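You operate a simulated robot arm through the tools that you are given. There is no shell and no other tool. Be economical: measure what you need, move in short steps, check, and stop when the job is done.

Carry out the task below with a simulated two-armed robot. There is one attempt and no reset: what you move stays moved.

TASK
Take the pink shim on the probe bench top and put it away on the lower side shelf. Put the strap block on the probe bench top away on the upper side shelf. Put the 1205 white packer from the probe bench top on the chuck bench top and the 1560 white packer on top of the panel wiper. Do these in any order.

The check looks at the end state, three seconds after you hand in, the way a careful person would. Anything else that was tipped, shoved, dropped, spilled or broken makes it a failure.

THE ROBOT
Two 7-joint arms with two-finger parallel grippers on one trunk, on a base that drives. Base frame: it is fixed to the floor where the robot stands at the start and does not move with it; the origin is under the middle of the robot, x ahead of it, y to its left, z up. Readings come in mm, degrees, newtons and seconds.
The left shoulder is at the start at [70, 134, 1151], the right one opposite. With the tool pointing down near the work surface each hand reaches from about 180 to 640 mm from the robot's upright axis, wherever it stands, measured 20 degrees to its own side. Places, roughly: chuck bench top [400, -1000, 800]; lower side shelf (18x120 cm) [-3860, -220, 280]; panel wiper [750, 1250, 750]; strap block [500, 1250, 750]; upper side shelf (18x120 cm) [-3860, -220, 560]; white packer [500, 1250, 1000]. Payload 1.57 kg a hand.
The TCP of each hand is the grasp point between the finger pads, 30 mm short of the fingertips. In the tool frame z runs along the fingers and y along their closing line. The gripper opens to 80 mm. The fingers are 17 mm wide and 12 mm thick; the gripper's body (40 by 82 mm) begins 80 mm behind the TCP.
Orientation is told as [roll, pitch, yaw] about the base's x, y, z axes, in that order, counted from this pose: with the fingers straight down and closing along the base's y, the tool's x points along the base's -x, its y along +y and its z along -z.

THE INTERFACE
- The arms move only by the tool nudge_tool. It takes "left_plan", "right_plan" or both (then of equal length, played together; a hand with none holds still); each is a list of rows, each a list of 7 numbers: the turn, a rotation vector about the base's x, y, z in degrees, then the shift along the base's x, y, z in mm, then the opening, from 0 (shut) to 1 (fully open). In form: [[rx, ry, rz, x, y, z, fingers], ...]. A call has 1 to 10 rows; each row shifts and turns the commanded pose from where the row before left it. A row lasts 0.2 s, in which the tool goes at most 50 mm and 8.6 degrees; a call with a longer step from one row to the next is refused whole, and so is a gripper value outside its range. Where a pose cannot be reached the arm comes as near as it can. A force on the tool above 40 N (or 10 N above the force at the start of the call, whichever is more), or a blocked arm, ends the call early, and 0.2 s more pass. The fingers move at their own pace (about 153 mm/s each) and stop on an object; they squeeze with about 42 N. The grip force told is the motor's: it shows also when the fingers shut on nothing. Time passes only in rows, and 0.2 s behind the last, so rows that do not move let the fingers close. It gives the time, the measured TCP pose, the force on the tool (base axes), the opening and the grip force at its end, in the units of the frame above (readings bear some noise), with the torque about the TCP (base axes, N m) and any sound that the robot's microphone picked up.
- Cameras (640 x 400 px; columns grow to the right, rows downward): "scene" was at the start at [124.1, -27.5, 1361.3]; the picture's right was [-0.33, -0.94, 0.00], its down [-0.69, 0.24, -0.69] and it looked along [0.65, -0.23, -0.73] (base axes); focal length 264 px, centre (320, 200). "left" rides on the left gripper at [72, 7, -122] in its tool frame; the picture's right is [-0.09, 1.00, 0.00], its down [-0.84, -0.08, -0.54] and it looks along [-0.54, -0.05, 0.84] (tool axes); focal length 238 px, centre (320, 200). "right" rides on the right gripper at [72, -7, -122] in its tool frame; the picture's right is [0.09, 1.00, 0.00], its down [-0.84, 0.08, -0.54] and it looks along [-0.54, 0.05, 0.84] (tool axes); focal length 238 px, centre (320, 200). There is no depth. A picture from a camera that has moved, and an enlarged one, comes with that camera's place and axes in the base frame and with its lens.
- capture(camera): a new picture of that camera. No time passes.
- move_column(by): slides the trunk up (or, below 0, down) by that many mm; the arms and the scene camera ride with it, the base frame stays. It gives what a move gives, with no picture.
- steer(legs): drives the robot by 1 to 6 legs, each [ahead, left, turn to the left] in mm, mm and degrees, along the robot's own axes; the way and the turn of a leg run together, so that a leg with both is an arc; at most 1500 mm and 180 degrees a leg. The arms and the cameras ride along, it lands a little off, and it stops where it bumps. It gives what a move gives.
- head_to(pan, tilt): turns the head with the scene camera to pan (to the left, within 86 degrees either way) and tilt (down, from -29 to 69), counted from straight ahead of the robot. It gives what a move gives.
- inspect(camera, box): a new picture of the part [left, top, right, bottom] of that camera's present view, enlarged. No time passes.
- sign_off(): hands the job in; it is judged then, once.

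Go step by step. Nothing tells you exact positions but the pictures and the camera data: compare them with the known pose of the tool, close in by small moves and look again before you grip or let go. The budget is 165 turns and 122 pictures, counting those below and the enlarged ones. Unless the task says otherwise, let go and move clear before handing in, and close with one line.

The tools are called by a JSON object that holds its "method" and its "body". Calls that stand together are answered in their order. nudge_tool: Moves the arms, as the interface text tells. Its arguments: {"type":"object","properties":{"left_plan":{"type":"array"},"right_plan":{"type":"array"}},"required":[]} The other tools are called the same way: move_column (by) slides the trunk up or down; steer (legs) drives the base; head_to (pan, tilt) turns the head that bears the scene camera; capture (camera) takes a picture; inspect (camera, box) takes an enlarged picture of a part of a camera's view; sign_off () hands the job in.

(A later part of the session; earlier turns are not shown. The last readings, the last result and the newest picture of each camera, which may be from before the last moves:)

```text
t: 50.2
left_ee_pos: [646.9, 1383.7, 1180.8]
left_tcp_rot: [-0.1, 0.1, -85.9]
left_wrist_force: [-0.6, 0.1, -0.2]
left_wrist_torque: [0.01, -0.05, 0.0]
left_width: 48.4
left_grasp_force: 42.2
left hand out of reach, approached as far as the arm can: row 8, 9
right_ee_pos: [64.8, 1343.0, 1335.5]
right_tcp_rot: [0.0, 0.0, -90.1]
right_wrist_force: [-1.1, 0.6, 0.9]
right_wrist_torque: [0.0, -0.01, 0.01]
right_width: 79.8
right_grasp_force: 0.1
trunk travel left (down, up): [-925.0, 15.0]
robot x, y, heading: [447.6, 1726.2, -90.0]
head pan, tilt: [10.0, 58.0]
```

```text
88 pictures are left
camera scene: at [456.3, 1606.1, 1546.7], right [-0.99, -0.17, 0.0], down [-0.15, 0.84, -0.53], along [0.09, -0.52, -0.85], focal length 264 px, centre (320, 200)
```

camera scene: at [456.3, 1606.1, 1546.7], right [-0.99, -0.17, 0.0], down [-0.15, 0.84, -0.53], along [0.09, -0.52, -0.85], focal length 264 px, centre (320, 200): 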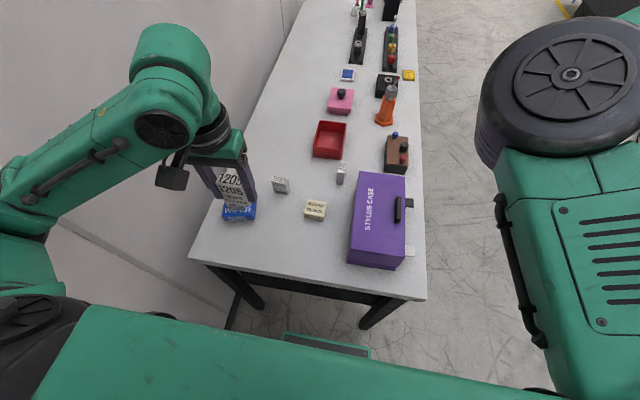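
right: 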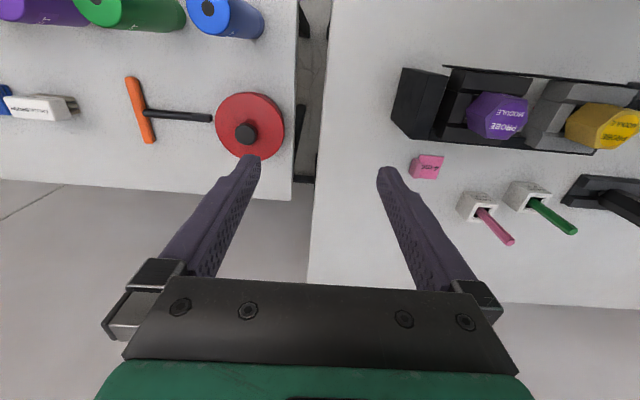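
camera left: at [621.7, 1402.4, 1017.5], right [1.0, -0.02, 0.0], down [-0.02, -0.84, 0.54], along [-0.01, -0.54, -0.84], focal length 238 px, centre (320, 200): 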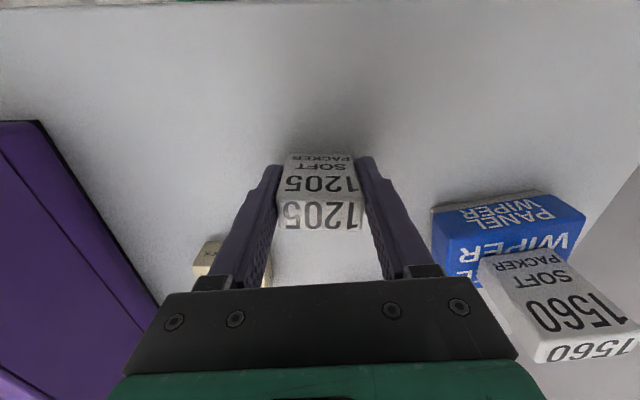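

{"method": "nudge_tool", "body": {"right_plan": [[0, 0, 0, 43, -12, 0, 1], [0, 0, 0, 43, -12, 0, 1], [0, 0, 0, 43, -12, 0, 1], [0, 0, 0, 43, -12, 0, 1], [0, 0, 0, 43, -12, -10, 1], [0, 0, 0, 43, -12, -20, 1], [0, 0, 0, 42, -12, -20, 1], [0, 0, 0, 42, -12, -20, 1], [0, 0, 0, 42, -12, -20, 1], [0, 0, 0, 42, -10, -20, 1]]}}

{"method": "capture", "body": {"camera": "right"}}

{"method": "capture", "body": {"camera": "scene"}}

```text
t: 52.4
left_ee_pos: [647.9, 1382.4, 1179.4]
left_tcp_rot: [-0.1, 0.3, -85.9]
left_wrist_force: [0.5, 0.2, -0.6]
left_wrist_torque: [0.02, -0.03, 0.04]
left_width: 48.4
left_grasp_force: 42.2
right_ee_pos: [118.6, 1238.3, 1273.5]
right_tcp_rot: [-0.1, 0.1, -90.0]
right_wrist_force: [0.0, -0.1, 1.1]
right_wrist_torque: [0.0, 0.02, 0.0]
right_width: 80.0
right_grasp_force: 0.0
right hand out of reach, approached as far as the arm can: row 1, 2, 3, 4, 5, 6, 7, 8, 9, 10
trunk travel left (down, up): [-925.0, 15.0]
robot x, y, heading: [446.8, 1724.5, -90.0]
head pan, tilt: [10.0, 58.0]
```

```text
87 pictures are left
camera right: at [112.4, 1309.5, 1394.0], right [1.0, 0.09, 0.0], down [0.08, -0.84, 0.54], along [0.05, -0.54, -0.84], focal length 238 px, centre (320, 200)
```

right: 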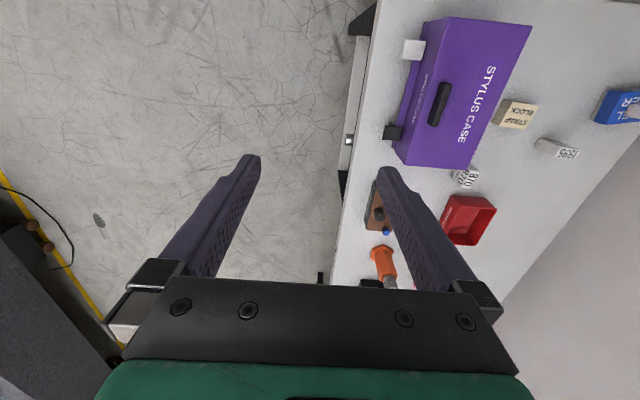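

```text
86 pictures are left
camera scene: at [457.3, 1604.4, 1546.5], right [-0.99, -0.17, 0.0], down [-0.15, 0.84, -0.53], along [0.09, -0.52, -0.85], focal length 264 px, centre (320, 200)
```

scene: 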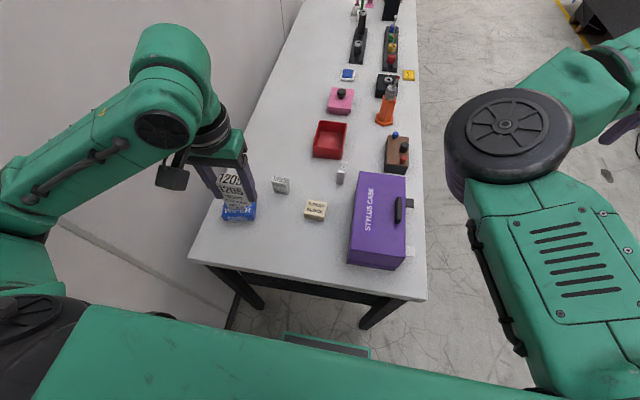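

The right arm is too folded up high; I'll bring it lower first (still above the case), then inward.

{"method": "nudge_tool", "body": {"right_plan": [[0, 0, 0, 0, 0, -40, 1], [0, 0, 0, 0, 0, -40, 1], [0, 0, 0, 0, 0, -40, 1], [0, 0, 0, 0, 0, -40, 1]]}}

```text
t: 53.4
left_ee_pos: [645.6, 1384.5, 1181.0]
left_tcp_rot: [0.0, 0.2, -86.0]
left_wrist_force: [0.4, 0.0, -1.2]
left_wrist_torque: [0.0, -0.02, 0.03]
left_width: 48.1
left_grasp_force: 41.8
right_ee_pos: [117.0, 1239.2, 1111.9]
right_tcp_rot: [0.0, -0.1, -90.1]
right_wrist_force: [-0.8, 0.6, -0.1]
right_wrist_torque: [-0.03, 0.01, -0.01]
right_width: 80.1
right_grasp_force: 0.1
trunk travel left (down, up): [-925.0, 15.0]
robot x, y, heading: [444.4, 1725.4, -90.0]
head pan, tilt: [10.0, 58.0]
```

{"method": "nudge_tool", "body": {"right_plan": [[0, 0, 0, 40, 0, 0, 1], [0, 0, 0, 40, 0, 0, 1], [0, 0, 0, 40, 0, 0, 1], [0, 0, 0, 40, 0, 0, 1], [0, 0, 0, 40, 0, 0, 1], [0, 0, 0, 40, 0, 0, 1]]}}

{"method": "capture", "body": {"camera": "scene"}}

```text
t: 54.8
left_ee_pos: [647.1, 1383.6, 1180.9]
left_tcp_rot: [-0.1, 0.2, -86.0]
left_wrist_force: [-0.7, -0.5, -0.7]
left_wrist_torque: [0.02, 0.04, 0.0]
left_width: 48.1
left_grasp_force: 41.7
right_ee_pos: [325.1, 1198.0, 1088.9]
right_tcp_rot: [-1.3, -1.2, -91.9]
right_wrist_force: [-0.6, 0.0, -0.4]
right_wrist_torque: [-0.02, -0.01, 0.0]
right_width: 79.8
right_grasp_force: 0.2
right hand out of reach, approached as far as the arm can: row 2, 3, 4, 5
trunk travel left (down, up): [-925.0, 15.0]
robot x, y, heading: [447.9, 1727.1, -90.2]
head pan, tilt: [10.0, 58.0]
```

```text
85 pictures are left
camera scene: at [457.9, 1605.4, 1546.6], right [-0.99, -0.17, 0.0], down [-0.15, 0.84, -0.53], along [0.09, -0.52, -0.85], focal length 264 px, centre (320, 200)
```

scene: 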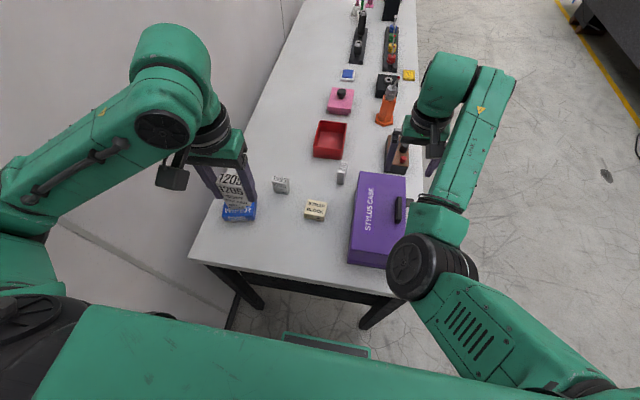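

The arm swung to a better configuration. Continue inward toward the strap block.

{"method": "nudge_tool", "body": {"right_plan": [[0, 0, 0, 35, 0, 15, 1], [0, 0, 0, 35, 5, 0, 1], [0, 0, 0, 35, 5, 0, 1], [0, 0, 0, 35, 5, 0, 1], [0, 0, 0, 35, 5, 0, 1], [0, 0, 0, 35, 5, 0, 1], [0, 0, 0, 0, 0, 0, 1]]}}

{"method": "capture", "body": {"camera": "right"}}

{"method": "capture", "body": {"camera": "scene"}}

```text
t: 56.4
left_ee_pos: [646.1, 1383.6, 1180.0]
left_tcp_rot: [0.0, 0.1, -86.1]
left_wrist_force: [0.3, -0.8, -0.8]
left_wrist_torque: [0.0, 0.0, 0.02]
left_width: 47.9
left_grasp_force: 41.5
right_ee_pos: [360.0, 1195.4, 1089.2]
right_tcp_rot: [-1.3, -0.2, -91.2]
right_wrist_force: [-0.3, 0.1, -0.3]
right_wrist_torque: [0.02, -0.02, 0.03]
right_width: 79.9
right_grasp_force: 0.0
right hand out of reach, approached as far as the arm can: row 1, 2, 3, 4, 5, 6
trunk travel left (down, up): [-925.0, 15.0]
robot x, y, heading: [447.6, 1722.8, -90.1]
head pan, tilt: [10.0, 58.0]
```

```text
84 pictures are left
camera right: at [359.0, 1268.8, 1210.9], right [1.0, 0.07, -0.02], down [0.07, -0.84, 0.54], along [0.02, -0.54, -0.84], focal length 238 px, centre (320, 200)
```

right: 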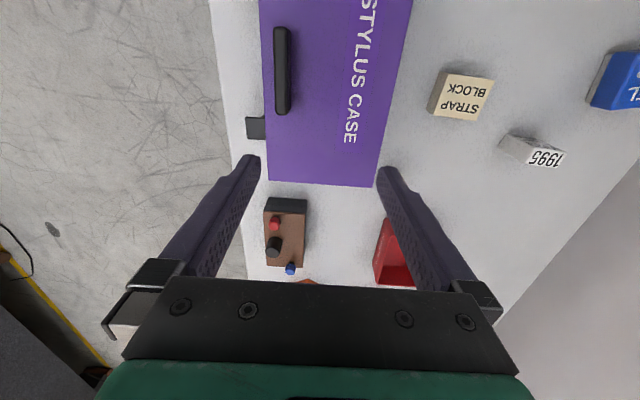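

```text
83 pictures are left
camera scene: at [457.0, 1605.8, 1546.6], right [-0.99, -0.17, 0.0], down [-0.15, 0.84, -0.53], along [0.09, -0.52, -0.85], focal length 264 px, centre (320, 200)
```

scene: 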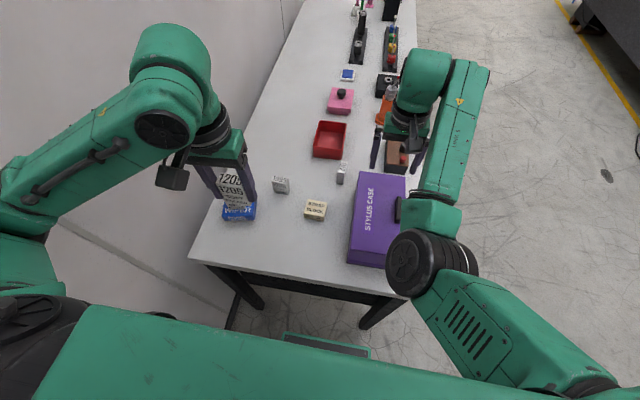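

The right hand can't come this far inward. I'll instead approach the strap block from the bench's front (robot at about (0, 1400), facing +x), carrying the 1205 along.

{"method": "nudge_tool", "body": {"left_plan": [[0, 0, 0, 0, 0, 30, 0], [0, 0, 0, -10, -10, 30, 0], [0, 0, 0, -10, -10, 20, 0]], "right_plan": [[0, 0, 0, -10, 0, 20, 1], [0, 0, 0, -10, 0, 20, 1], [0, 0, 0, 0, 0, 0, 1]]}}

{"method": "steer", "body": {"legs": [[-260, 0, 0], [0, -460, 0], [0, 0, 90]]}}

{"method": "head_to", "body": {"pan": -30, "tilt": 45}}

{"method": "capture", "body": {"camera": "scene"}}

```text
t: 57.2
left_ee_pos: [625.3, 1362.6, 1261.2]
left_tcp_rot: [0.1, 0.1, -86.0]
left_wrist_force: [-0.6, 0.4, -1.1]
left_wrist_torque: [0.02, 0.0, -0.03]
left_width: 48.2
left_grasp_force: 42.2
right_ee_pos: [355.6, 1178.5, 1118.2]
right_tcp_rot: [-0.1, -0.1, -90.2]
right_wrist_force: [-0.6, 0.1, -0.4]
right_wrist_torque: [0.02, -0.03, -0.02]
right_width: 80.0
right_grasp_force: 0.0
right hand out of reach, approached as far as the arm can: row 1, 2
trunk travel left (down, up): [-925.0, 15.0]
robot x, y, heading: [448.0, 1720.2, -90.1]
head pan, tilt: [10.0, 58.0]
```

```text
t: 65.2
left_ee_pos: [349.8, 2159.1, 1260.8]
left_tcp_rot: [0.0, 0.1, 3.4]
left_wrist_force: [-0.3, -0.2, -1.1]
left_wrist_torque: [-0.01, -0.02, 0.0]
left_width: 47.5
left_grasp_force: 42.0
right_ee_pos: [532.3, 1889.0, 1117.0]
right_tcp_rot: [-0.2, -0.1, -0.6]
right_wrist_force: [-0.9, 0.0, 0.7]
right_wrist_torque: [0.02, 0.02, 0.02]
right_width: 79.8
right_grasp_force: 0.0
trunk travel left (down, up): [-925.0, 15.0]
robot x, y, heading: [-12.5, 1982.8, -0.4]
head pan, tilt: [10.0, 58.0]
```

```text
t: 66.3
left_ee_pos: [351.2, 2160.0, 1259.1]
left_tcp_rot: [0.0, 0.1, 3.6]
left_wrist_force: [0.1, -0.5, -1.6]
left_wrist_torque: [0.0, -0.01, 0.01]
left_width: 47.5
left_grasp_force: 42.4
right_ee_pos: [533.2, 1889.2, 1118.5]
right_tcp_rot: [-0.3, -0.1, -0.7]
right_wrist_force: [-0.5, -0.4, -0.5]
right_wrist_torque: [0.0, 0.01, 0.0]
right_width: 80.1
right_grasp_force: 0.1
trunk travel left (down, up): [-925.0, 15.0]
robot x, y, heading: [-12.6, 1982.1, -0.4]
head pan, tilt: [-30.0, 45.0]
```

```text
82 pictures are left
camera scene: at [105.6, 1941.0, 1563.7], right [-0.51, -0.86, 0.0], down [-0.61, 0.36, -0.71], along [0.61, -0.36, -0.71], focal length 264 px, centre (320, 200)
```

scene: 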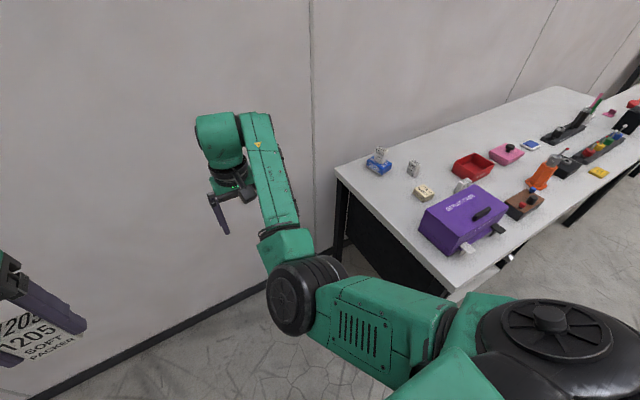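

{"method": "steer", "body": {"legs": [[0, -580, 0]]}}

{"method": "capture", "body": {"camera": "right"}}

{"method": "capture", "body": {"camera": "scene"}}

```text
t: 69.6
left_ee_pos: [343.5, 1581.2, 1259.4]
left_tcp_rot: [-0.1, 0.2, 3.4]
left_wrist_force: [0.2, -1.0, -0.7]
left_wrist_torque: [0.0, 0.05, -0.01]
left_width: 46.9
left_grasp_force: 42.2
right_ee_pos: [526.3, 1308.6, 1117.5]
right_tcp_rot: [-0.3, 0.0, -0.8]
right_wrist_force: [0.9, 0.7, -0.1]
right_wrist_torque: [-0.01, -0.01, -0.06]
right_width: 79.6
right_grasp_force: 0.0
trunk travel left (down, up): [-925.0, 15.0]
robot x, y, heading: [-19.2, 1405.2, -0.6]
head pan, tilt: [-30.0, 45.0]
```

```text
81 pictures are left
camera right: at [454.6, 1304.8, 1238.5], right [-0.08, 1.0, -0.01], down [0.84, 0.07, 0.54], along [0.54, 0.04, -0.84], focal length 238 px, centre (320, 200)
```

right: 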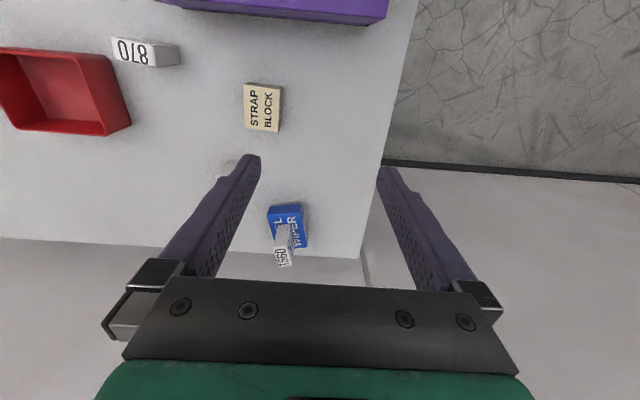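

```text
80 pictures are left
camera scene: at [99.6, 1363.0, 1563.8], right [-0.51, -0.86, 0.0], down [-0.61, 0.36, -0.71], along [0.61, -0.36, -0.71], focal length 264 px, centre (320, 200)
```

scene: 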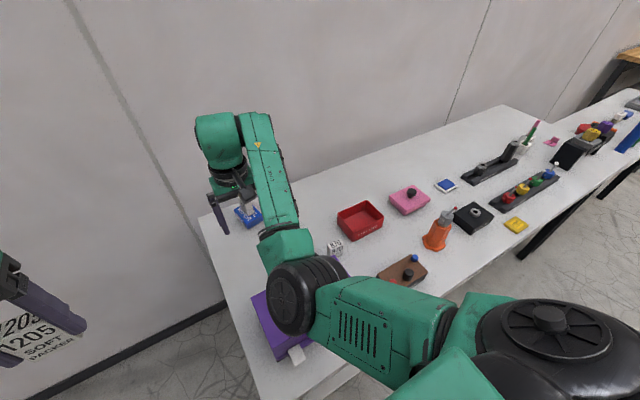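

{"method": "nudge_tool", "body": {"right_plan": [[0, 0, 0, 2, -27, -30, 1], [0, 0, 0, 2, -27, -30, 1], [0, 0, 0, 2, -27, -30, 1], [0, 0, 0, 0, 0, -27, 1], [0, 0, 0, 0, 0, 0, 1]]}}

{"method": "inspect", "body": {"camera": "right", "box": [240, 60, 400, 160]}}

{"method": "capture", "body": {"camera": "scene"}}

```text
t: 70.8
left_ee_pos: [343.5, 1579.5, 1261.9]
left_tcp_rot: [-0.1, 0.1, 3.5]
left_wrist_force: [0.6, -0.2, 0.2]
left_wrist_torque: [-0.01, -0.02, -0.02]
left_width: 47.5
left_grasp_force: 42.0
right_ee_pos: [532.5, 1224.7, 1000.8]
right_tcp_rot: [-0.4, -0.2, -1.0]
right_wrist_force: [-0.1, 0.7, 0.9]
right_wrist_torque: [0.01, 0.03, 0.02]
right_width: 79.8
right_grasp_force: 0.1
trunk travel left (down, up): [-925.0, 15.0]
robot x, y, heading: [-21.2, 1402.8, -0.7]
head pan, tilt: [-30.0, 45.0]
```

```text
4.00 times, centred on (320, 110) of right
camera zoom: at [460.4, 1220.6, 1121.1], right [-0.07, 1.0, -0.01], down [0.84, 0.07, 0.54], along [0.54, 0.03, -0.84], focal length 953 px, centre (320, 560)
```

zoom: 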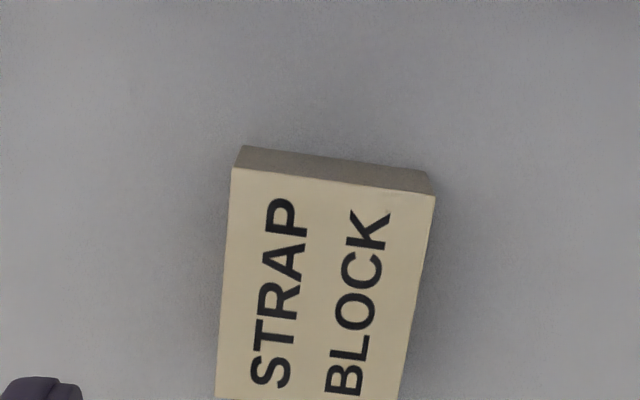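

```text
78 pictures are left
camera scene: at [99.4, 1361.4, 1563.8], right [-0.51, -0.86, 0.0], down [-0.61, 0.36, -0.71], along [0.61, -0.36, -0.71], focal length 264 px, centre (320, 200)
```

scene: 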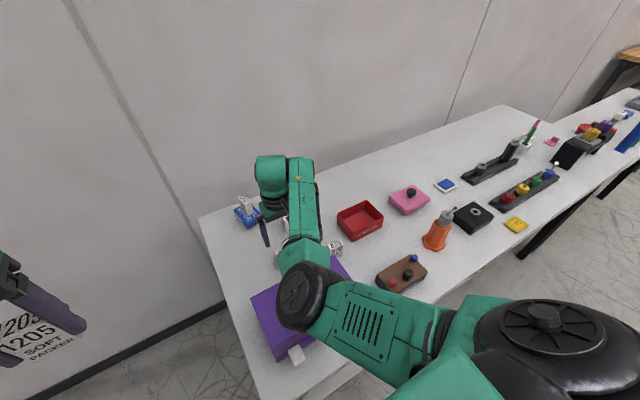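

Strap block: centre ≈ (536, 1220), 49 mm wide, 29 high, yaw about −10°. Turn to match and come down part way.

{"method": "nudge_tool", "body": {"right_plan": [[0, 0, -5, 2, -3, -20, 1], [0, 0, -4, 2, -2, -20, 1], [0, 0, 0, 0, 0, -25, 1], [0, 0, 0, 0, 0, 0, 1]]}}

{"method": "capture", "body": {"camera": "right"}}

{"method": "inspect", "body": {"camera": "scene", "box": [220, 150, 380, 250]}}

```text
t: 71.8
left_ee_pos: [345.1, 1579.6, 1260.7]
left_tcp_rot: [0.0, -0.1, 3.4]
left_wrist_force: [-0.1, 0.5, -0.4]
left_wrist_torque: [0.0, -0.03, 0.02]
left_width: 47.2
left_grasp_force: 41.6
right_ee_pos: [536.2, 1222.7, 936.5]
right_tcp_rot: [-0.2, -0.1, -9.8]
right_wrist_force: [-0.1, -0.5, 0.0]
right_wrist_torque: [-0.01, 0.04, -0.01]
right_width: 79.9
right_grasp_force: 0.0
trunk travel left (down, up): [-925.0, 15.0]
robot x, y, heading: [-18.2, 1404.8, -0.3]
head pan, tilt: [-30.0, 45.0]
```

```text
77 pictures are left
camera right: at [465.1, 1229.2, 1056.6], right [0.08, 1.0, 0.0], down [0.84, -0.06, 0.54], along [0.54, -0.05, -0.84], focal length 238 px, centre (320, 200)
```

right: 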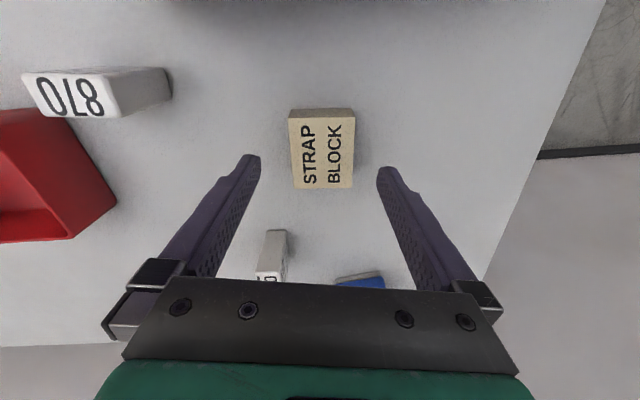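

```text
4.00 times, centred on (300, 200) of scene
camera zoom: at [99.4, 1360.9, 1563.8], right [-0.51, -0.86, 0.0], down [-0.61, 0.36, -0.71], along [0.61, -0.36, -0.71], focal length 1054 px, centre (400, 200)
```

zoom: 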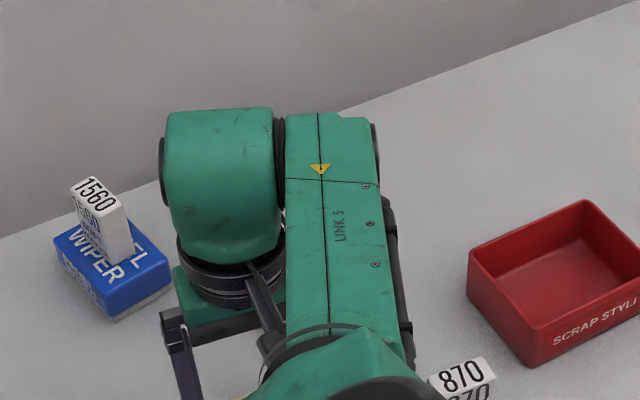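

{"method": "nudge_tool", "body": {"right_plan": [[0, 0, 0, -1, 1, -26, 1], [0, 0, 0, 0, 0, 0, 1]]}}

{"method": "inspect", "body": {"camera": "scene", "box": [220, 230, 460, 380]}}

```text
t: 72.4
left_ee_pos: [344.2, 1579.1, 1260.8]
left_tcp_rot: [0.0, 0.1, 3.3]
left_wrist_force: [-0.3, 1.0, -0.4]
left_wrist_torque: [-0.02, 0.02, -0.02]
left_width: 47.2
left_grasp_force: 42.4
right_ee_pos: [534.8, 1222.5, 909.7]
right_tcp_rot: [-0.3, -0.2, -9.8]
right_wrist_force: [-0.3, -0.2, 0.6]
right_wrist_torque: [0.02, 0.02, 0.01]
right_width: 80.2
right_grasp_force: 0.1
trunk travel left (down, up): [-925.0, 15.0]
robot x, y, heading: [-20.1, 1400.4, -0.5]
head pan, tilt: [-30.0, 45.0]
```

```text
2.67 times, centred on (340, 305) of scene
camera zoom: at [99.6, 1360.8, 1563.7], right [-0.51, -0.86, 0.0], down [-0.61, 0.36, -0.71], along [0.61, -0.36, -0.71], focal length 703 px, centre (267, -80)
```

zoom: 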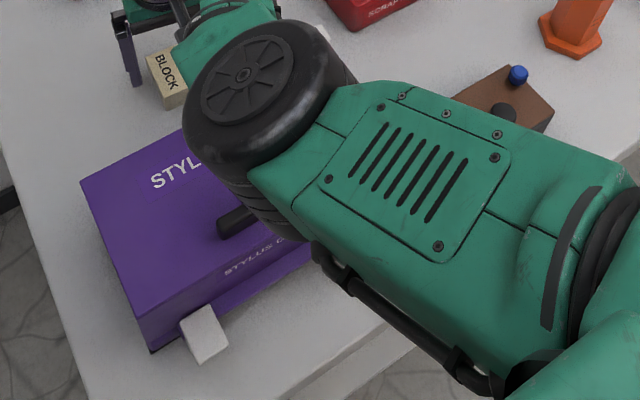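

{"method": "nudge_tool", "body": {"right_plan": [[0, 0, 0, 0, 0, -13, 1], [0, 0, 0, 0, 0, -12, 1], [0, 0, 0, 0, 0, 0, 1], [0, 0, 0, 0, 0, 0, 0], [0, 0, 0, 0, 0, 0, 0], [0, 0, 0, 0, 0, 0, 0]]}}

{"method": "capture", "body": {"camera": "right"}}

```text
t: 73.8
left_ee_pos: [342.7, 1579.6, 1261.5]
left_tcp_rot: [-0.2, 0.0, 3.4]
left_wrist_force: [0.2, -0.2, -1.1]
left_wrist_torque: [0.01, -0.01, 0.01]
left_width: 47.3
left_grasp_force: 41.9
right_ee_pos: [529.3, 1217.1, 885.1]
right_tcp_rot: [-0.9, 0.8, -10.6]
right_wrist_force: [0.2, 0.8, 1.8]
right_wrist_torque: [0.1, -0.15, 0.08]
right_width: 50.2
right_grasp_force: 41.8
right hand out of reach, approached as far as the arm can: row 2
trunk travel left (down, up): [-925.0, 15.0]
robot x, y, heading: [-20.4, 1403.9, -0.6]
head pan, tilt: [-30.0, 45.0]
```

```text
74 pictures are left
camera right: at [459.4, 1225.9, 1007.0], right [0.09, 1.0, -0.01], down [0.85, -0.07, 0.53], along [0.52, -0.06, -0.85], focal length 238 px, centre (320, 200)
```

right: 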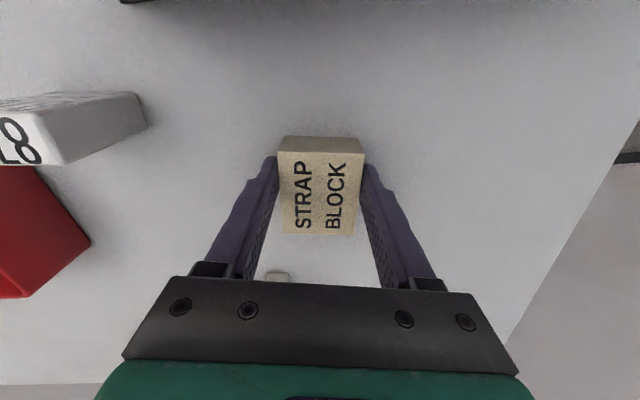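

Gripped at 50 mm. Lift it clear.

{"method": "nudge_tool", "body": {"right_plan": [[0, 0, 0, 0, 0, 20, 0], [0, 0, 0, 0, 0, 40, 0], [0, 0, 0, 0, 0, 45, 0], [0, 0, 0, 0, 0, 45, 0], [0, 0, 0, -5, 0, 45, 0], [0, 0, 0, -10, 0, 35, 0], [0, 0, 0, 0, 0, 0, 0]]}}

{"method": "capture", "body": {"camera": "right"}}

```text
t: 75.4
left_ee_pos: [345.7, 1580.0, 1260.7]
left_tcp_rot: [0.0, 0.2, 3.4]
left_wrist_force: [-0.7, -0.6, -1.5]
left_wrist_torque: [-0.03, -0.02, 0.03]
left_width: 47.6
left_grasp_force: 42.0
right_ee_pos: [520.2, 1224.1, 1114.7]
right_tcp_rot: [-0.3, -0.1, -9.8]
right_wrist_force: [0.4, -0.5, -2.1]
right_wrist_torque: [0.01, 0.03, 0.02]
right_width: 49.6
right_grasp_force: 42.3
trunk travel left (down, up): [-925.0, 15.0]
robot x, y, heading: [-20.2, 1404.2, -0.8]
head pan, tilt: [-30.0, 45.0]
```

```text
73 pictures are left
camera right: at [449.4, 1229.9, 1235.0], right [0.08, 1.0, 0.0], down [0.84, -0.06, 0.54], along [0.54, -0.05, -0.84], focal length 238 px, centre (320, 200)
```

right: 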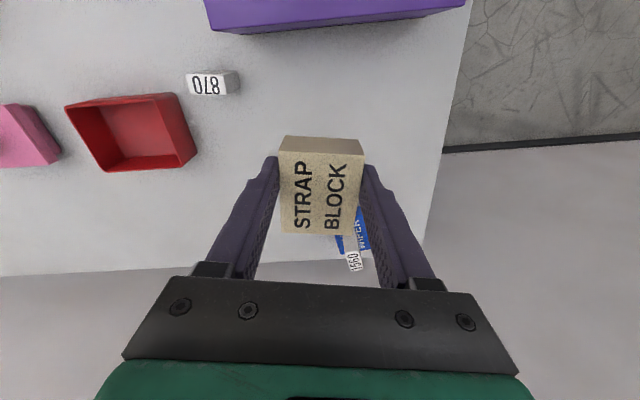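

{"method": "steer", "body": {"legs": [[0, 0, 0.8], [0, -1350, 0]]}}

{"method": "head_to", "body": {"pan": -60, "tilt": 40}}

{"method": "capture", "body": {"camera": "scene"}}

```text
t: 82.5
left_ee_pos: [341.4, 220.9, 1261.2]
left_tcp_rot: [-0.1, 0.2, 3.6]
left_wrist_force: [0.7, 0.6, -0.3]
left_wrist_torque: [0.0, 0.06, 0.01]
left_width: 47.1
left_grasp_force: 42.2
right_ee_pos: [519.2, -134.6, 1114.4]
right_tcp_rot: [-0.2, -0.1, -9.7]
right_wrist_force: [-1.1, 0.6, -3.3]
right_wrist_torque: [0.04, 0.03, 0.01]
right_width: 49.4
right_grasp_force: 42.4
trunk travel left (down, up): [-925.0, 15.0]
robot x, y, heading: [-21.9, 43.5, -0.5]
head pan, tilt: [-30.0, 45.0]
```

```text
t: 83.5
left_ee_pos: [341.4, 219.7, 1260.2]
left_tcp_rot: [0.0, 0.0, 3.7]
left_wrist_force: [-0.3, 0.1, -1.7]
left_wrist_torque: [0.03, -0.02, 0.01]
left_width: 47.2
left_grasp_force: 41.8
right_ee_pos: [518.2, -136.5, 1114.1]
right_tcp_rot: [-0.3, 0.0, -9.6]
right_wrist_force: [-0.1, -0.5, -2.2]
right_wrist_torque: [0.0, 0.04, 0.0]
right_width: 49.4
right_grasp_force: 41.9
trunk travel left (down, up): [-925.0, 15.0]
robot x, y, heading: [-25.8, 40.1, -0.8]
head pan, tilt: [-60.0, 40.0]
```

```text
72 pictures are left
camera scene: at [69.4, -33.0, 1570.9], right [-0.87, -0.49, 0.0], down [-0.32, 0.56, -0.77], along [0.38, -0.67, -0.64], focal length 264 px, centre (320, 200)
```

scene: 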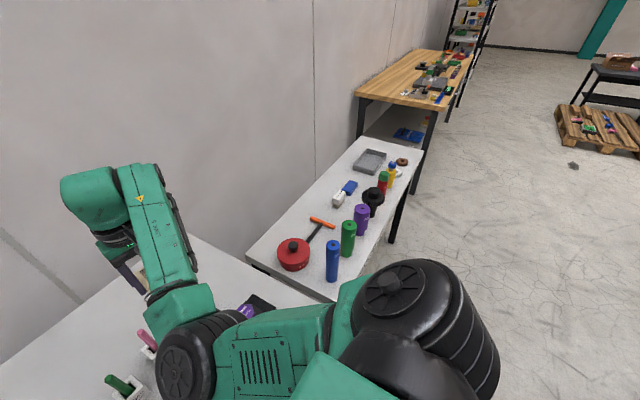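

The white bench to the right is the chuck bench. Strafe further right and look down at it.

{"method": "steer", "body": {"legs": [[0, 0, 0.8], [0, -840, 0]]}}

{"method": "head_to", "body": {"pan": 10, "tilt": 55}}

{"method": "capture", "body": {"camera": "scene"}}

{"method": "capture", "body": {"camera": "left"}}

```text
t: 88.3
left_ee_pos: [343.7, -616.3, 1261.4]
left_tcp_rot: [-0.2, 0.1, 4.3]
left_wrist_force: [0.1, 0.1, -0.4]
left_wrist_torque: [0.0, -0.02, 0.0]
left_width: 47.1
left_grasp_force: 42.4
right_ee_pos: [526.1, -970.6, 1113.4]
right_tcp_rot: [-0.3, -0.1, -8.9]
right_wrist_force: [0.0, -0.8, -2.5]
right_wrist_torque: [0.01, 0.0, -0.02]
right_width: 49.4
right_grasp_force: 41.9
trunk travel left (down, up): [-925.0, 15.0]
robot x, y, heading: [-16.4, -797.7, 0.3]
head pan, tilt: [-60.0, 40.0]
```

```text
t: 89.7
left_ee_pos: [343.6, -618.6, 1261.2]
left_tcp_rot: [0.0, 0.2, 4.4]
left_wrist_force: [-0.6, -0.1, -1.2]
left_wrist_torque: [0.0, 0.02, -0.01]
left_width: 47.1
left_grasp_force: 42.5
right_ee_pos: [525.4, -970.5, 1114.4]
right_tcp_rot: [-0.4, -0.1, -8.9]
right_wrist_force: [0.9, -0.6, -1.9]
right_wrist_torque: [0.01, 0.02, 0.0]
right_width: 49.5
right_grasp_force: 42.2
trunk travel left (down, up): [-925.0, 15.0]
robot x, y, heading: [-19.9, -797.9, 0.4]
head pan, tilt: [10.0, 55.0]
```

```text
71 pictures are left
camera scene: at [102.9, -786.5, 1550.3], right [0.18, -0.98, 0.0], down [-0.81, -0.14, -0.57], along [0.56, 0.1, -0.82], focal length 264 px, centre (320, 200)
```

scene: 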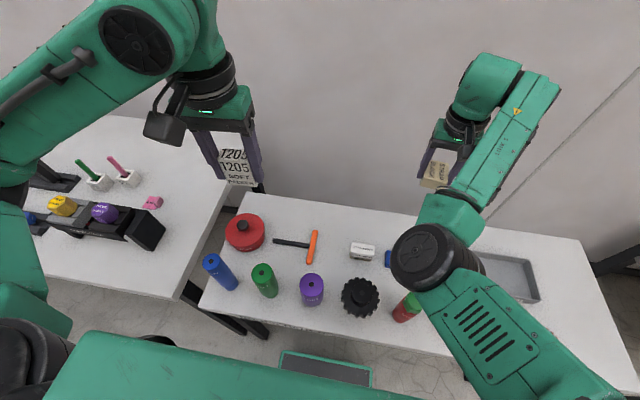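

```text
70 pictures are left
camera left: at [272.7, -615.6, 1383.9], right [0.02, 1.0, 0.0], down [0.84, -0.01, 0.54], along [0.54, -0.01, -0.84], focal length 238 px, centre (320, 200)
```

left: 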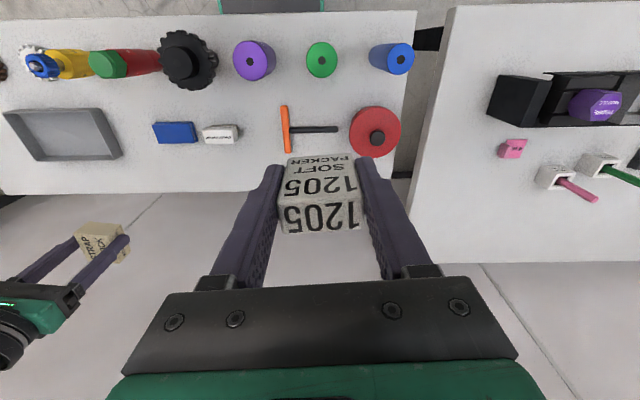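

Chuck bench top is at z≈800; free spot at about (530, −615) behind the T-handle. Move the 1205 over it.

{"method": "nudge_tool", "body": {"left_plan": [[0, 0, 0, 38, 1, -20, 0], [0, 0, 0, 38, 1, -25, 0], [0, 0, 0, 38, 1, -30, 0], [0, 0, 0, 38, 0, -30, 0], [0, 0, 0, 34, 0, -30, 0], [0, 0, 0, 0, 0, -45, 0], [0, 0, 0, 0, 0, -45, 0], [0, 0, 0, 0, 0, -40, 0], [0, 0, 0, 0, 0, 0, 0]]}}

{"method": "capture", "body": {"camera": "left"}}

{"method": "capture", "body": {"camera": "scene"}}

```text
t: 91.7
left_ee_pos: [529.6, -615.1, 995.1]
left_tcp_rot: [0.1, 0.1, 4.2]
left_wrist_force: [0.0, 0.8, -0.7]
left_wrist_torque: [-0.02, 0.0, -0.02]
left_width: 47.2
left_grasp_force: 41.6
right_ee_pos: [525.7, -970.9, 1114.5]
right_tcp_rot: [-0.3, -0.1, -9.1]
right_wrist_force: [0.2, 0.2, -1.8]
right_wrist_torque: [-0.02, 0.04, -0.02]
right_width: 49.3
right_grasp_force: 42.3
trunk travel left (down, up): [-925.0, 15.0]
robot x, y, heading: [-18.8, -800.0, 0.0]
head pan, tilt: [10.0, 55.0]
```

```text
69 pictures are left
camera left: at [458.6, -613.2, 1118.4], right [0.02, 1.0, 0.0], down [0.84, -0.02, 0.54], along [0.54, -0.01, -0.84], focal length 238 px, centre (320, 200)
```

left: 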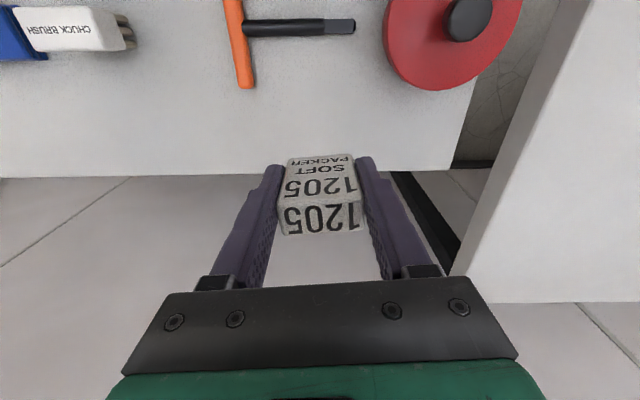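

```text
68 pictures are left
camera scene: at [102.6, -786.3, 1550.3], right [0.18, -0.98, 0.0], down [-0.81, -0.15, -0.57], along [0.56, 0.1, -0.82], focal length 264 px, centre (320, 200)
```

scene: 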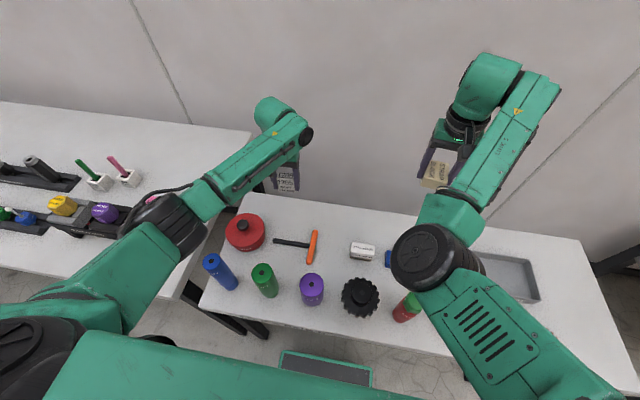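

{"method": "nudge_tool", "body": {"left_plan": [[0, 0, 0, 0, 0, -40, 0], [0, 0, 0, 0, 0, -40, 0], [0, 0, 0, 0, 0, -40, 0], [0, 0, 0, 0, 0, -15, 0], [0, 0, 0, 0, 0, 0, 0]]}}

{"method": "capture", "body": {"camera": "left"}}

{"method": "inspect", "body": {"camera": "scene", "box": [220, 150, 340, 225]}}

```text
t: 92.9
left_ee_pos: [520.1, -614.0, 860.8]
left_tcp_rot: [-0.1, 0.0, 4.2]
left_wrist_force: [-0.4, 0.1, -1.7]
left_wrist_torque: [0.01, 0.0, -0.02]
left_width: 47.2
left_grasp_force: 41.8
left hand out of reach, approached as far as the arm can: row 4
right_ee_pos: [525.1, -970.4, 1114.6]
right_tcp_rot: [-0.3, -0.1, -8.9]
right_wrist_force: [0.5, 0.6, -3.5]
right_wrist_torque: [0.02, 0.0, 0.03]
right_width: 49.5
right_grasp_force: 42.0
trunk travel left (down, up): [-925.0, 15.0]
robot x, y, heading: [-16.4, -798.6, 0.3]
head pan, tilt: [10.0, 55.0]
```

```text
67 pictures are left
camera left: at [448.2, -612.1, 984.1], right [0.02, 1.0, 0.0], down [0.84, -0.01, 0.54], along [0.54, -0.01, -0.84], focal length 238 px, centre (320, 200)
```

left: 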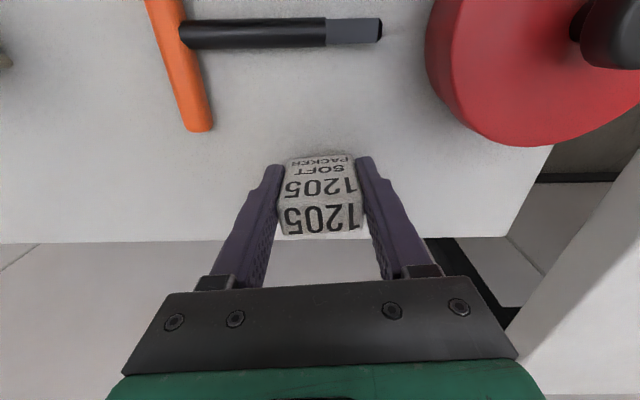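

```text
5.33 times, centred on (280, 188) of scene
camera zoom: at [102.4, -785.4, 1550.3], right [0.18, -0.98, 0.0], down [-0.81, -0.15, -0.57], along [0.56, 0.1, -0.82], focal length 1405 px, centre (533, 267)
```

zoom: 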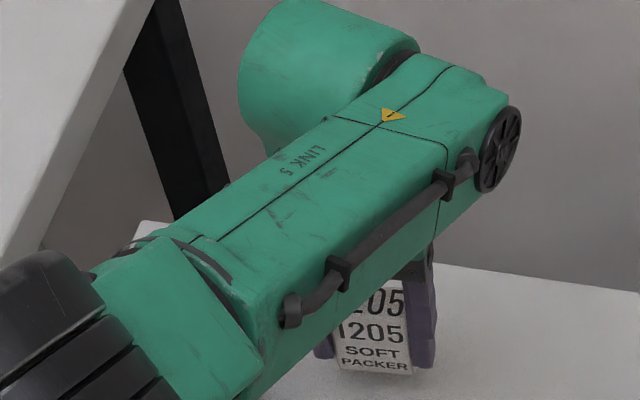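

The arm is at its reach limit here; I raise the hand a bit and lower the trunk to gain room.

{"method": "nudge_tool", "body": {"left_plan": [[0, 0, 0, 5, 0, 40, 0], [0, 0, 0, 0, 0, 20, 0], [0, 0, 0, 0, 0, 0, 0]]}}

{"method": "move_column", "body": {"by": -60}}

{"method": "nudge_tool", "body": {"left_plan": [[0, 0, 0, 0, 0, -7, 0], [0, 0, 0, 0, 0, 0, 0]]}}

```text
t: 93.7
left_ee_pos: [525.7, -615.6, 920.8]
left_tcp_rot: [-0.1, 0.1, 4.4]
left_wrist_force: [0.4, -0.5, -0.1]
left_wrist_torque: [-0.02, 0.02, 0.01]
left_width: 47.3
left_grasp_force: 41.7
right_ee_pos: [526.9, -971.3, 1114.6]
right_tcp_rot: [-0.3, 0.0, -9.0]
right_wrist_force: [0.9, -0.6, -2.8]
right_wrist_torque: [-0.01, 0.07, -0.04]
right_width: 49.6
right_grasp_force: 42.2
trunk travel left (down, up): [-925.0, 15.0]
robot x, y, heading: [-20.8, -799.5, 0.2]
head pan, tilt: [10.0, 55.0]
```

```text
t: 94.7
left_ee_pos: [525.5, -616.5, 861.4]
left_tcp_rot: [0.1, 0.1, 4.4]
left_wrist_force: [0.8, -0.2, -0.8]
left_wrist_torque: [0.04, -0.01, 0.01]
left_width: 47.3
left_grasp_force: 42.0
right_ee_pos: [524.4, -971.4, 1055.1]
right_tcp_rot: [-0.1, -0.1, -9.0]
right_wrist_force: [-0.2, -1.1, -2.2]
right_wrist_torque: [0.03, 0.04, -0.01]
right_width: 49.2
right_grasp_force: 42.1
trunk travel left (down, up): [-865.0, 75.0]
robot x, y, heading: [-15.5, -799.2, 0.4]
head pan, tilt: [10.0, 55.0]
```

```text
t: 95.3
left_ee_pos: [524.1, -614.4, 854.0]
left_tcp_rot: [0.0, 0.2, 4.2]
left_wrist_force: [-0.1, -0.4, -0.9]
left_wrist_torque: [0.01, -0.02, 0.01]
left_width: 47.3
left_grasp_force: 41.7
right_ee_pos: [525.1, -970.0, 1054.4]
right_tcp_rot: [-0.2, 0.0, -9.0]
right_wrist_force: [-0.1, 0.9, -1.6]
right_wrist_torque: [0.03, 0.02, -0.02]
right_width: 49.5
right_grasp_force: 41.5
trunk travel left (down, up): [-865.0, 75.0]
robot x, y, heading: [-17.0, -797.7, 0.0]
head pan, tilt: [10.0, 55.0]
```

{"method": "nudge_tool", "body": {"left_plan": [[0, 0, 0, 0, 0, -4, 0], [0, 0, 0, 0, 0, 0, 0]]}}

{"method": "nudge_tool", "body": {"left_plan": [[0, 0, 0, 0, 0, -3, 0], [0, 0, 0, 0, 0, 0, 0]]}}

{"method": "capture", "body": {"camera": "left"}}

```text
t: 95.9
left_ee_pos: [525.3, -615.6, 849.2]
left_tcp_rot: [0.0, 0.1, 4.4]
left_wrist_force: [-0.6, -0.3, -0.3]
left_wrist_torque: [-0.01, 0.02, 0.04]
left_width: 47.1
left_grasp_force: 41.8
right_ee_pos: [525.9, -971.4, 1055.4]
right_tcp_rot: [-0.3, -0.1, -9.1]
right_wrist_force: [-0.6, -1.3, -1.6]
right_wrist_torque: [-0.02, 0.02, -0.01]
right_width: 49.6
right_grasp_force: 42.2
trunk travel left (down, up): [-865.0, 75.0]
robot x, y, heading: [-16.3, -797.0, 0.1]
head pan, tilt: [10.0, 55.0]
```

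```text
t: 96.5
left_ee_pos: [526.0, -614.5, 847.3]
left_tcp_rot: [0.0, 0.1, 4.3]
left_wrist_force: [0.5, -1.2, 0.0]
left_wrist_torque: [0.0, 0.0, 0.02]
left_width: 47.4
left_grasp_force: 41.9
right_ee_pos: [524.9, -970.8, 1053.5]
right_tcp_rot: [-0.3, 0.0, -8.9]
right_wrist_force: [-0.2, 0.1, -2.9]
right_wrist_torque: [0.01, 0.01, -0.01]
right_width: 49.4
right_grasp_force: 41.9
trunk travel left (down, up): [-865.0, 75.0]
robot x, y, heading: [-18.3, -798.4, 0.1]
head pan, tilt: [10.0, 55.0]
```

```text
65 pictures are left
camera left: at [453.5, -613.0, 970.1], right [0.02, 1.0, 0.0], down [0.84, -0.01, 0.54], along [0.54, -0.01, -0.84], focal length 238 px, centre (320, 200)
```

left: 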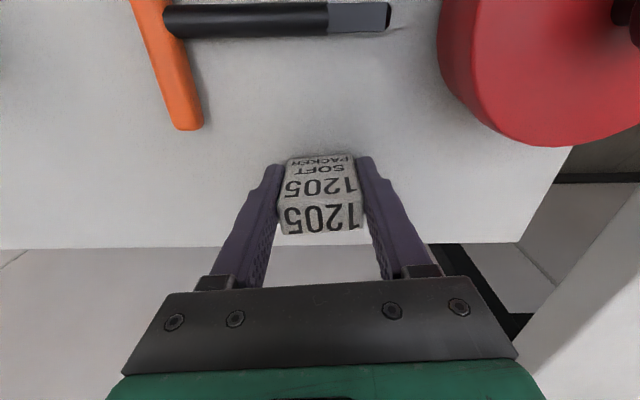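

{"method": "nudge_tool", "body": {"left_plan": [[0, 0, 0, 0, 0, -3, 0], [0, 0, 0, 0, 0, 0, 0]]}}

{"method": "nudge_tool", "body": {"left_plan": [[0, 0, 0, 0, 0, -1.5, 0], [0, 0, 0, 0, 0, 0, 0]]}}

```text
t: 97.1
left_ee_pos: [523.2, -615.1, 844.5]
left_tcp_rot: [0.0, 0.2, 4.2]
left_wrist_force: [0.1, -0.3, -0.6]
left_wrist_torque: [0.01, 0.02, 0.03]
left_width: 47.1
left_grasp_force: 42.0
right_ee_pos: [525.7, -971.3, 1053.2]
right_tcp_rot: [-0.2, 0.0, -9.1]
right_wrist_force: [0.9, -0.1, -2.8]
right_wrist_torque: [0.03, 0.0, 0.0]
right_width: 49.3
right_grasp_force: 41.8
trunk travel left (down, up): [-865.0, 75.0]
robot x, y, heading: [-18.8, -798.4, 0.2]
head pan, tilt: [10.0, 55.0]
```

```text
t: 97.7
left_ee_pos: [523.7, -615.4, 843.5]
left_tcp_rot: [0.0, -0.1, 4.2]
left_wrist_force: [0.6, 0.8, 5.8]
left_wrist_torque: [0.1, -0.06, 0.0]
left_width: 47.0
left_grasp_force: 41.8
right_ee_pos: [524.5, -969.3, 1054.8]
right_tcp_rot: [-0.1, -0.2, -9.0]
right_wrist_force: [-0.2, 0.0, -3.2]
right_wrist_torque: [-0.03, 0.03, 0.01]
right_width: 49.4
right_grasp_force: 42.1
trunk travel left (down, up): [-865.0, 75.0]
robot x, y, heading: [-17.7, -796.2, 0.3]
head pan, tilt: [10.0, 55.0]
```

Contact at z=843.5 (bench at 800). Release and rise.

{"method": "nudge_tool", "body": {"left_plan": [[0, 0, 0, 0, 0, 0, 0.85], [0, 0, 0, 0, 0, 0, 1], [0, 0, 0, 0, 0, 20, 1], [0, 0, 0, 0, 0, 40, 1], [0, 0, 0, 0, 0, 45, 1], [0, 0, 0, 0, 0, 45, 1], [0, 0, 0, -20, 0, 40, 1], [0, 0, 0, -30, 0, 30, 1], [0, 0, 0, 0, 0, 0, 1]]}}

{"method": "capture", "body": {"camera": "left"}}

{"method": "capture", "body": {"camera": "scene"}}

```text
t: 99.7
left_ee_pos: [474.6, -615.7, 1063.5]
left_tcp_rot: [0.1, 0.2, 4.3]
left_wrist_force: [0.0, -0.3, -0.1]
left_wrist_torque: [0.04, 0.04, 0.01]
left_width: 79.7
left_grasp_force: 0.0
right_ee_pos: [525.7, -972.8, 1053.8]
right_tcp_rot: [-0.1, -0.1, -9.0]
right_wrist_force: [-0.7, 0.3, -2.1]
right_wrist_torque: [0.0, 0.03, 0.01]
right_width: 49.2
right_grasp_force: 42.2
trunk travel left (down, up): [-865.0, 75.0]
robot x, y, heading: [-16.4, -801.0, 0.3]
head pan, tilt: [10.0, 55.0]
```

```text
64 pictures are left
camera left: at [404.7, -614.7, 1186.2], right [0.02, 1.0, 0.0], down [0.84, -0.02, 0.54], along [0.54, -0.01, -0.84], focal length 238 px, centre (320, 200)
```

left: 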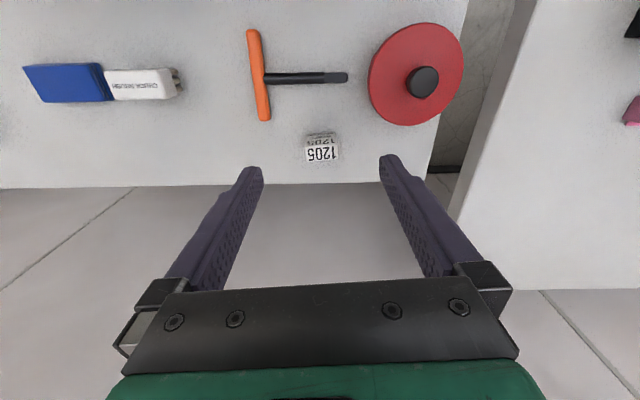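

```text
63 pictures are left
camera scene: at [103.7, -788.5, 1490.2], right [0.18, -0.98, 0.0], down [-0.81, -0.14, -0.57], along [0.56, 0.1, -0.82], focal length 264 px, centre (320, 200)
```

scene: 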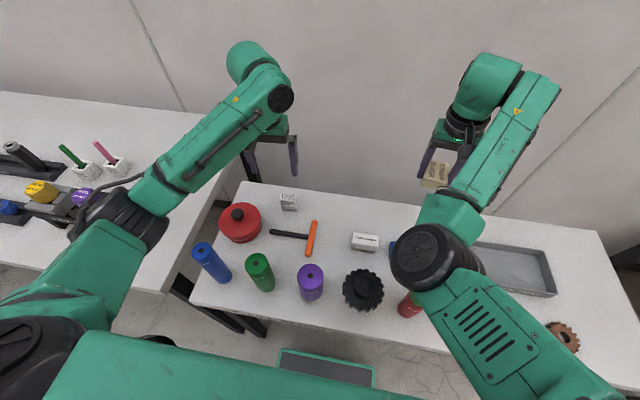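

1205 is standing on the chuck bench. Next the pink shim near (481, −172): raise the trunk, strafe left, look.

{"method": "move_column", "body": {"by": 60}}

{"method": "steer", "body": {"legs": [[0, 440, 0]]}}

{"method": "capture", "body": {"camera": "left"}}

```text
t: 100.7
left_ee_pos: [475.7, -614.8, 1124.0]
left_tcp_rot: [0.0, 0.0, 4.3]
left_wrist_force: [0.7, 0.0, 0.2]
left_wrist_torque: [-0.01, 0.03, -0.01]
left_width: 80.0
left_grasp_force: 0.0
right_ee_pos: [523.8, -970.3, 1114.5]
right_tcp_rot: [-0.3, -0.1, -9.1]
right_wrist_force: [-0.1, -0.2, -3.8]
right_wrist_torque: [-0.02, 0.02, 0.0]
right_width: 49.4
right_grasp_force: 41.4
trunk travel left (down, up): [-925.0, 15.0]
robot x, y, heading: [-18.8, -798.2, 0.1]
head pan, tilt: [10.0, 55.0]
```

```text
t: 103.3
left_ee_pos: [474.1, -180.2, 1123.9]
left_tcp_rot: [0.0, 0.0, 4.3]
left_wrist_force: [-0.5, -0.1, 0.0]
left_wrist_torque: [-0.01, -0.03, -0.02]
left_width: 80.0
left_grasp_force: 0.0
right_ee_pos: [524.4, -535.7, 1113.4]
right_tcp_rot: [-0.2, -0.1, -9.0]
right_wrist_force: [-0.7, -0.5, -1.8]
right_wrist_torque: [-0.01, -0.01, -0.05]
right_width: 49.2
right_grasp_force: 42.1
trunk travel left (down, up): [-925.0, 15.0]
robot x, y, heading: [-18.8, -361.4, 0.3]
head pan, tilt: [10.0, 55.0]
```

```text
62 pictures are left
camera left: at [403.1, -177.9, 1246.5], right [0.02, 1.0, 0.0], down [0.84, -0.02, 0.54], along [0.54, -0.01, -0.84], focal length 238 px, centre (320, 200)
```

left: 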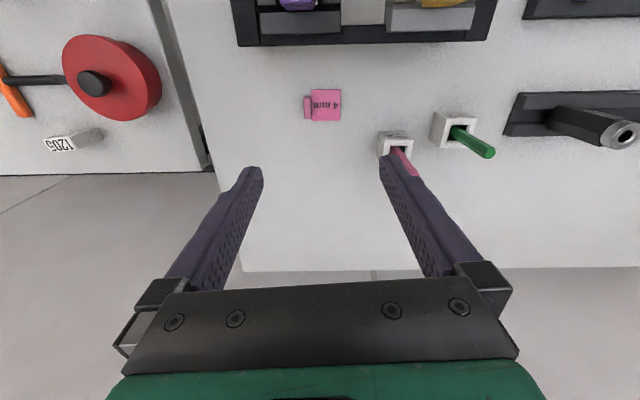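

{"method": "nudge_tool", "body": {"left_plan": [[0, 0, -4, 0, 2, -45, 1], [0, 0, 0, 0, 2, -45, 1], [0, 0, 0, 0, 0, -45, 1], [0, 0, 0, 0, 0, -25, 1], [0, 0, 0, 0, 0, 0, 1]]}}

{"method": "inspect", "body": {"camera": "left", "box": [240, 60, 400, 160]}}

```text
t: 104.5
left_ee_pos: [474.5, -175.6, 963.1]
left_tcp_rot: [0.0, 0.1, 0.1]
left_wrist_force: [-0.1, -0.6, 0.6]
left_wrist_torque: [0.0, 0.0, -0.02]
left_width: 79.8
left_grasp_force: 0.0
right_ee_pos: [523.5, -535.2, 1114.8]
right_tcp_rot: [-0.3, -0.1, -9.0]
right_wrist_force: [0.7, -0.2, -3.2]
right_wrist_torque: [-0.01, 0.02, 0.01]
right_width: 49.4
right_grasp_force: 41.7
trunk travel left (down, up): [-925.0, 15.0]
robot x, y, heading: [-17.7, -358.8, 0.1]
head pan, tilt: [10.0, 55.0]
```

```text
4.00 times, centred on (320, 110) of left
camera zoom: at [403.4, -167.8, 1086.4], right [0.09, 1.0, 0.0], down [0.84, -0.07, 0.54], along [0.54, -0.05, -0.84], focal length 953 px, centre (320, 560)
```

zoom: 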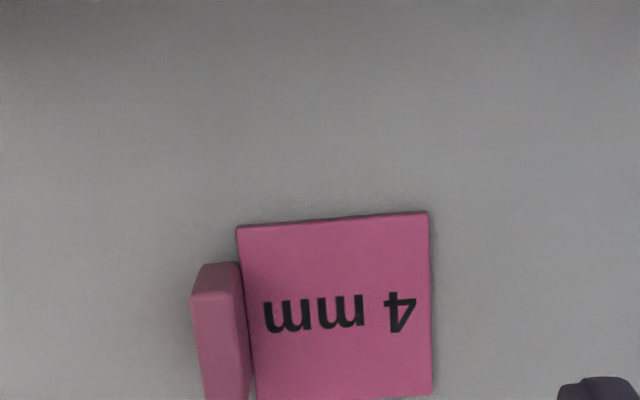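

{"method": "inspect", "body": {"camera": "left", "box": [260, 90, 388, 170]}}

```text
5.00 times, centred on (324, 130) of left
camera zoom: at [403.4, -167.8, 1086.4], right [0.09, 1.0, 0.0], down [0.84, -0.07, 0.54], along [0.54, -0.05, -0.84], focal length 1192 px, centre (300, 550)
```

zoom: 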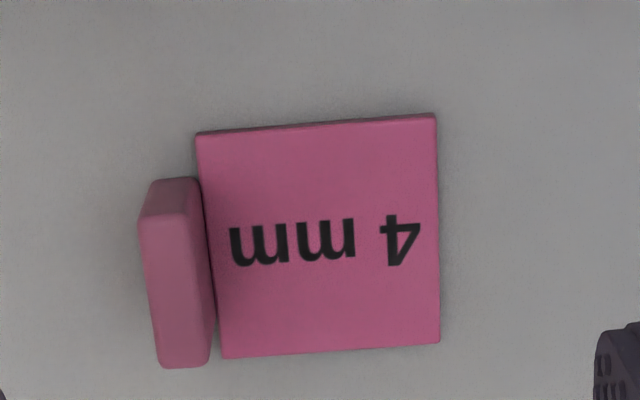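

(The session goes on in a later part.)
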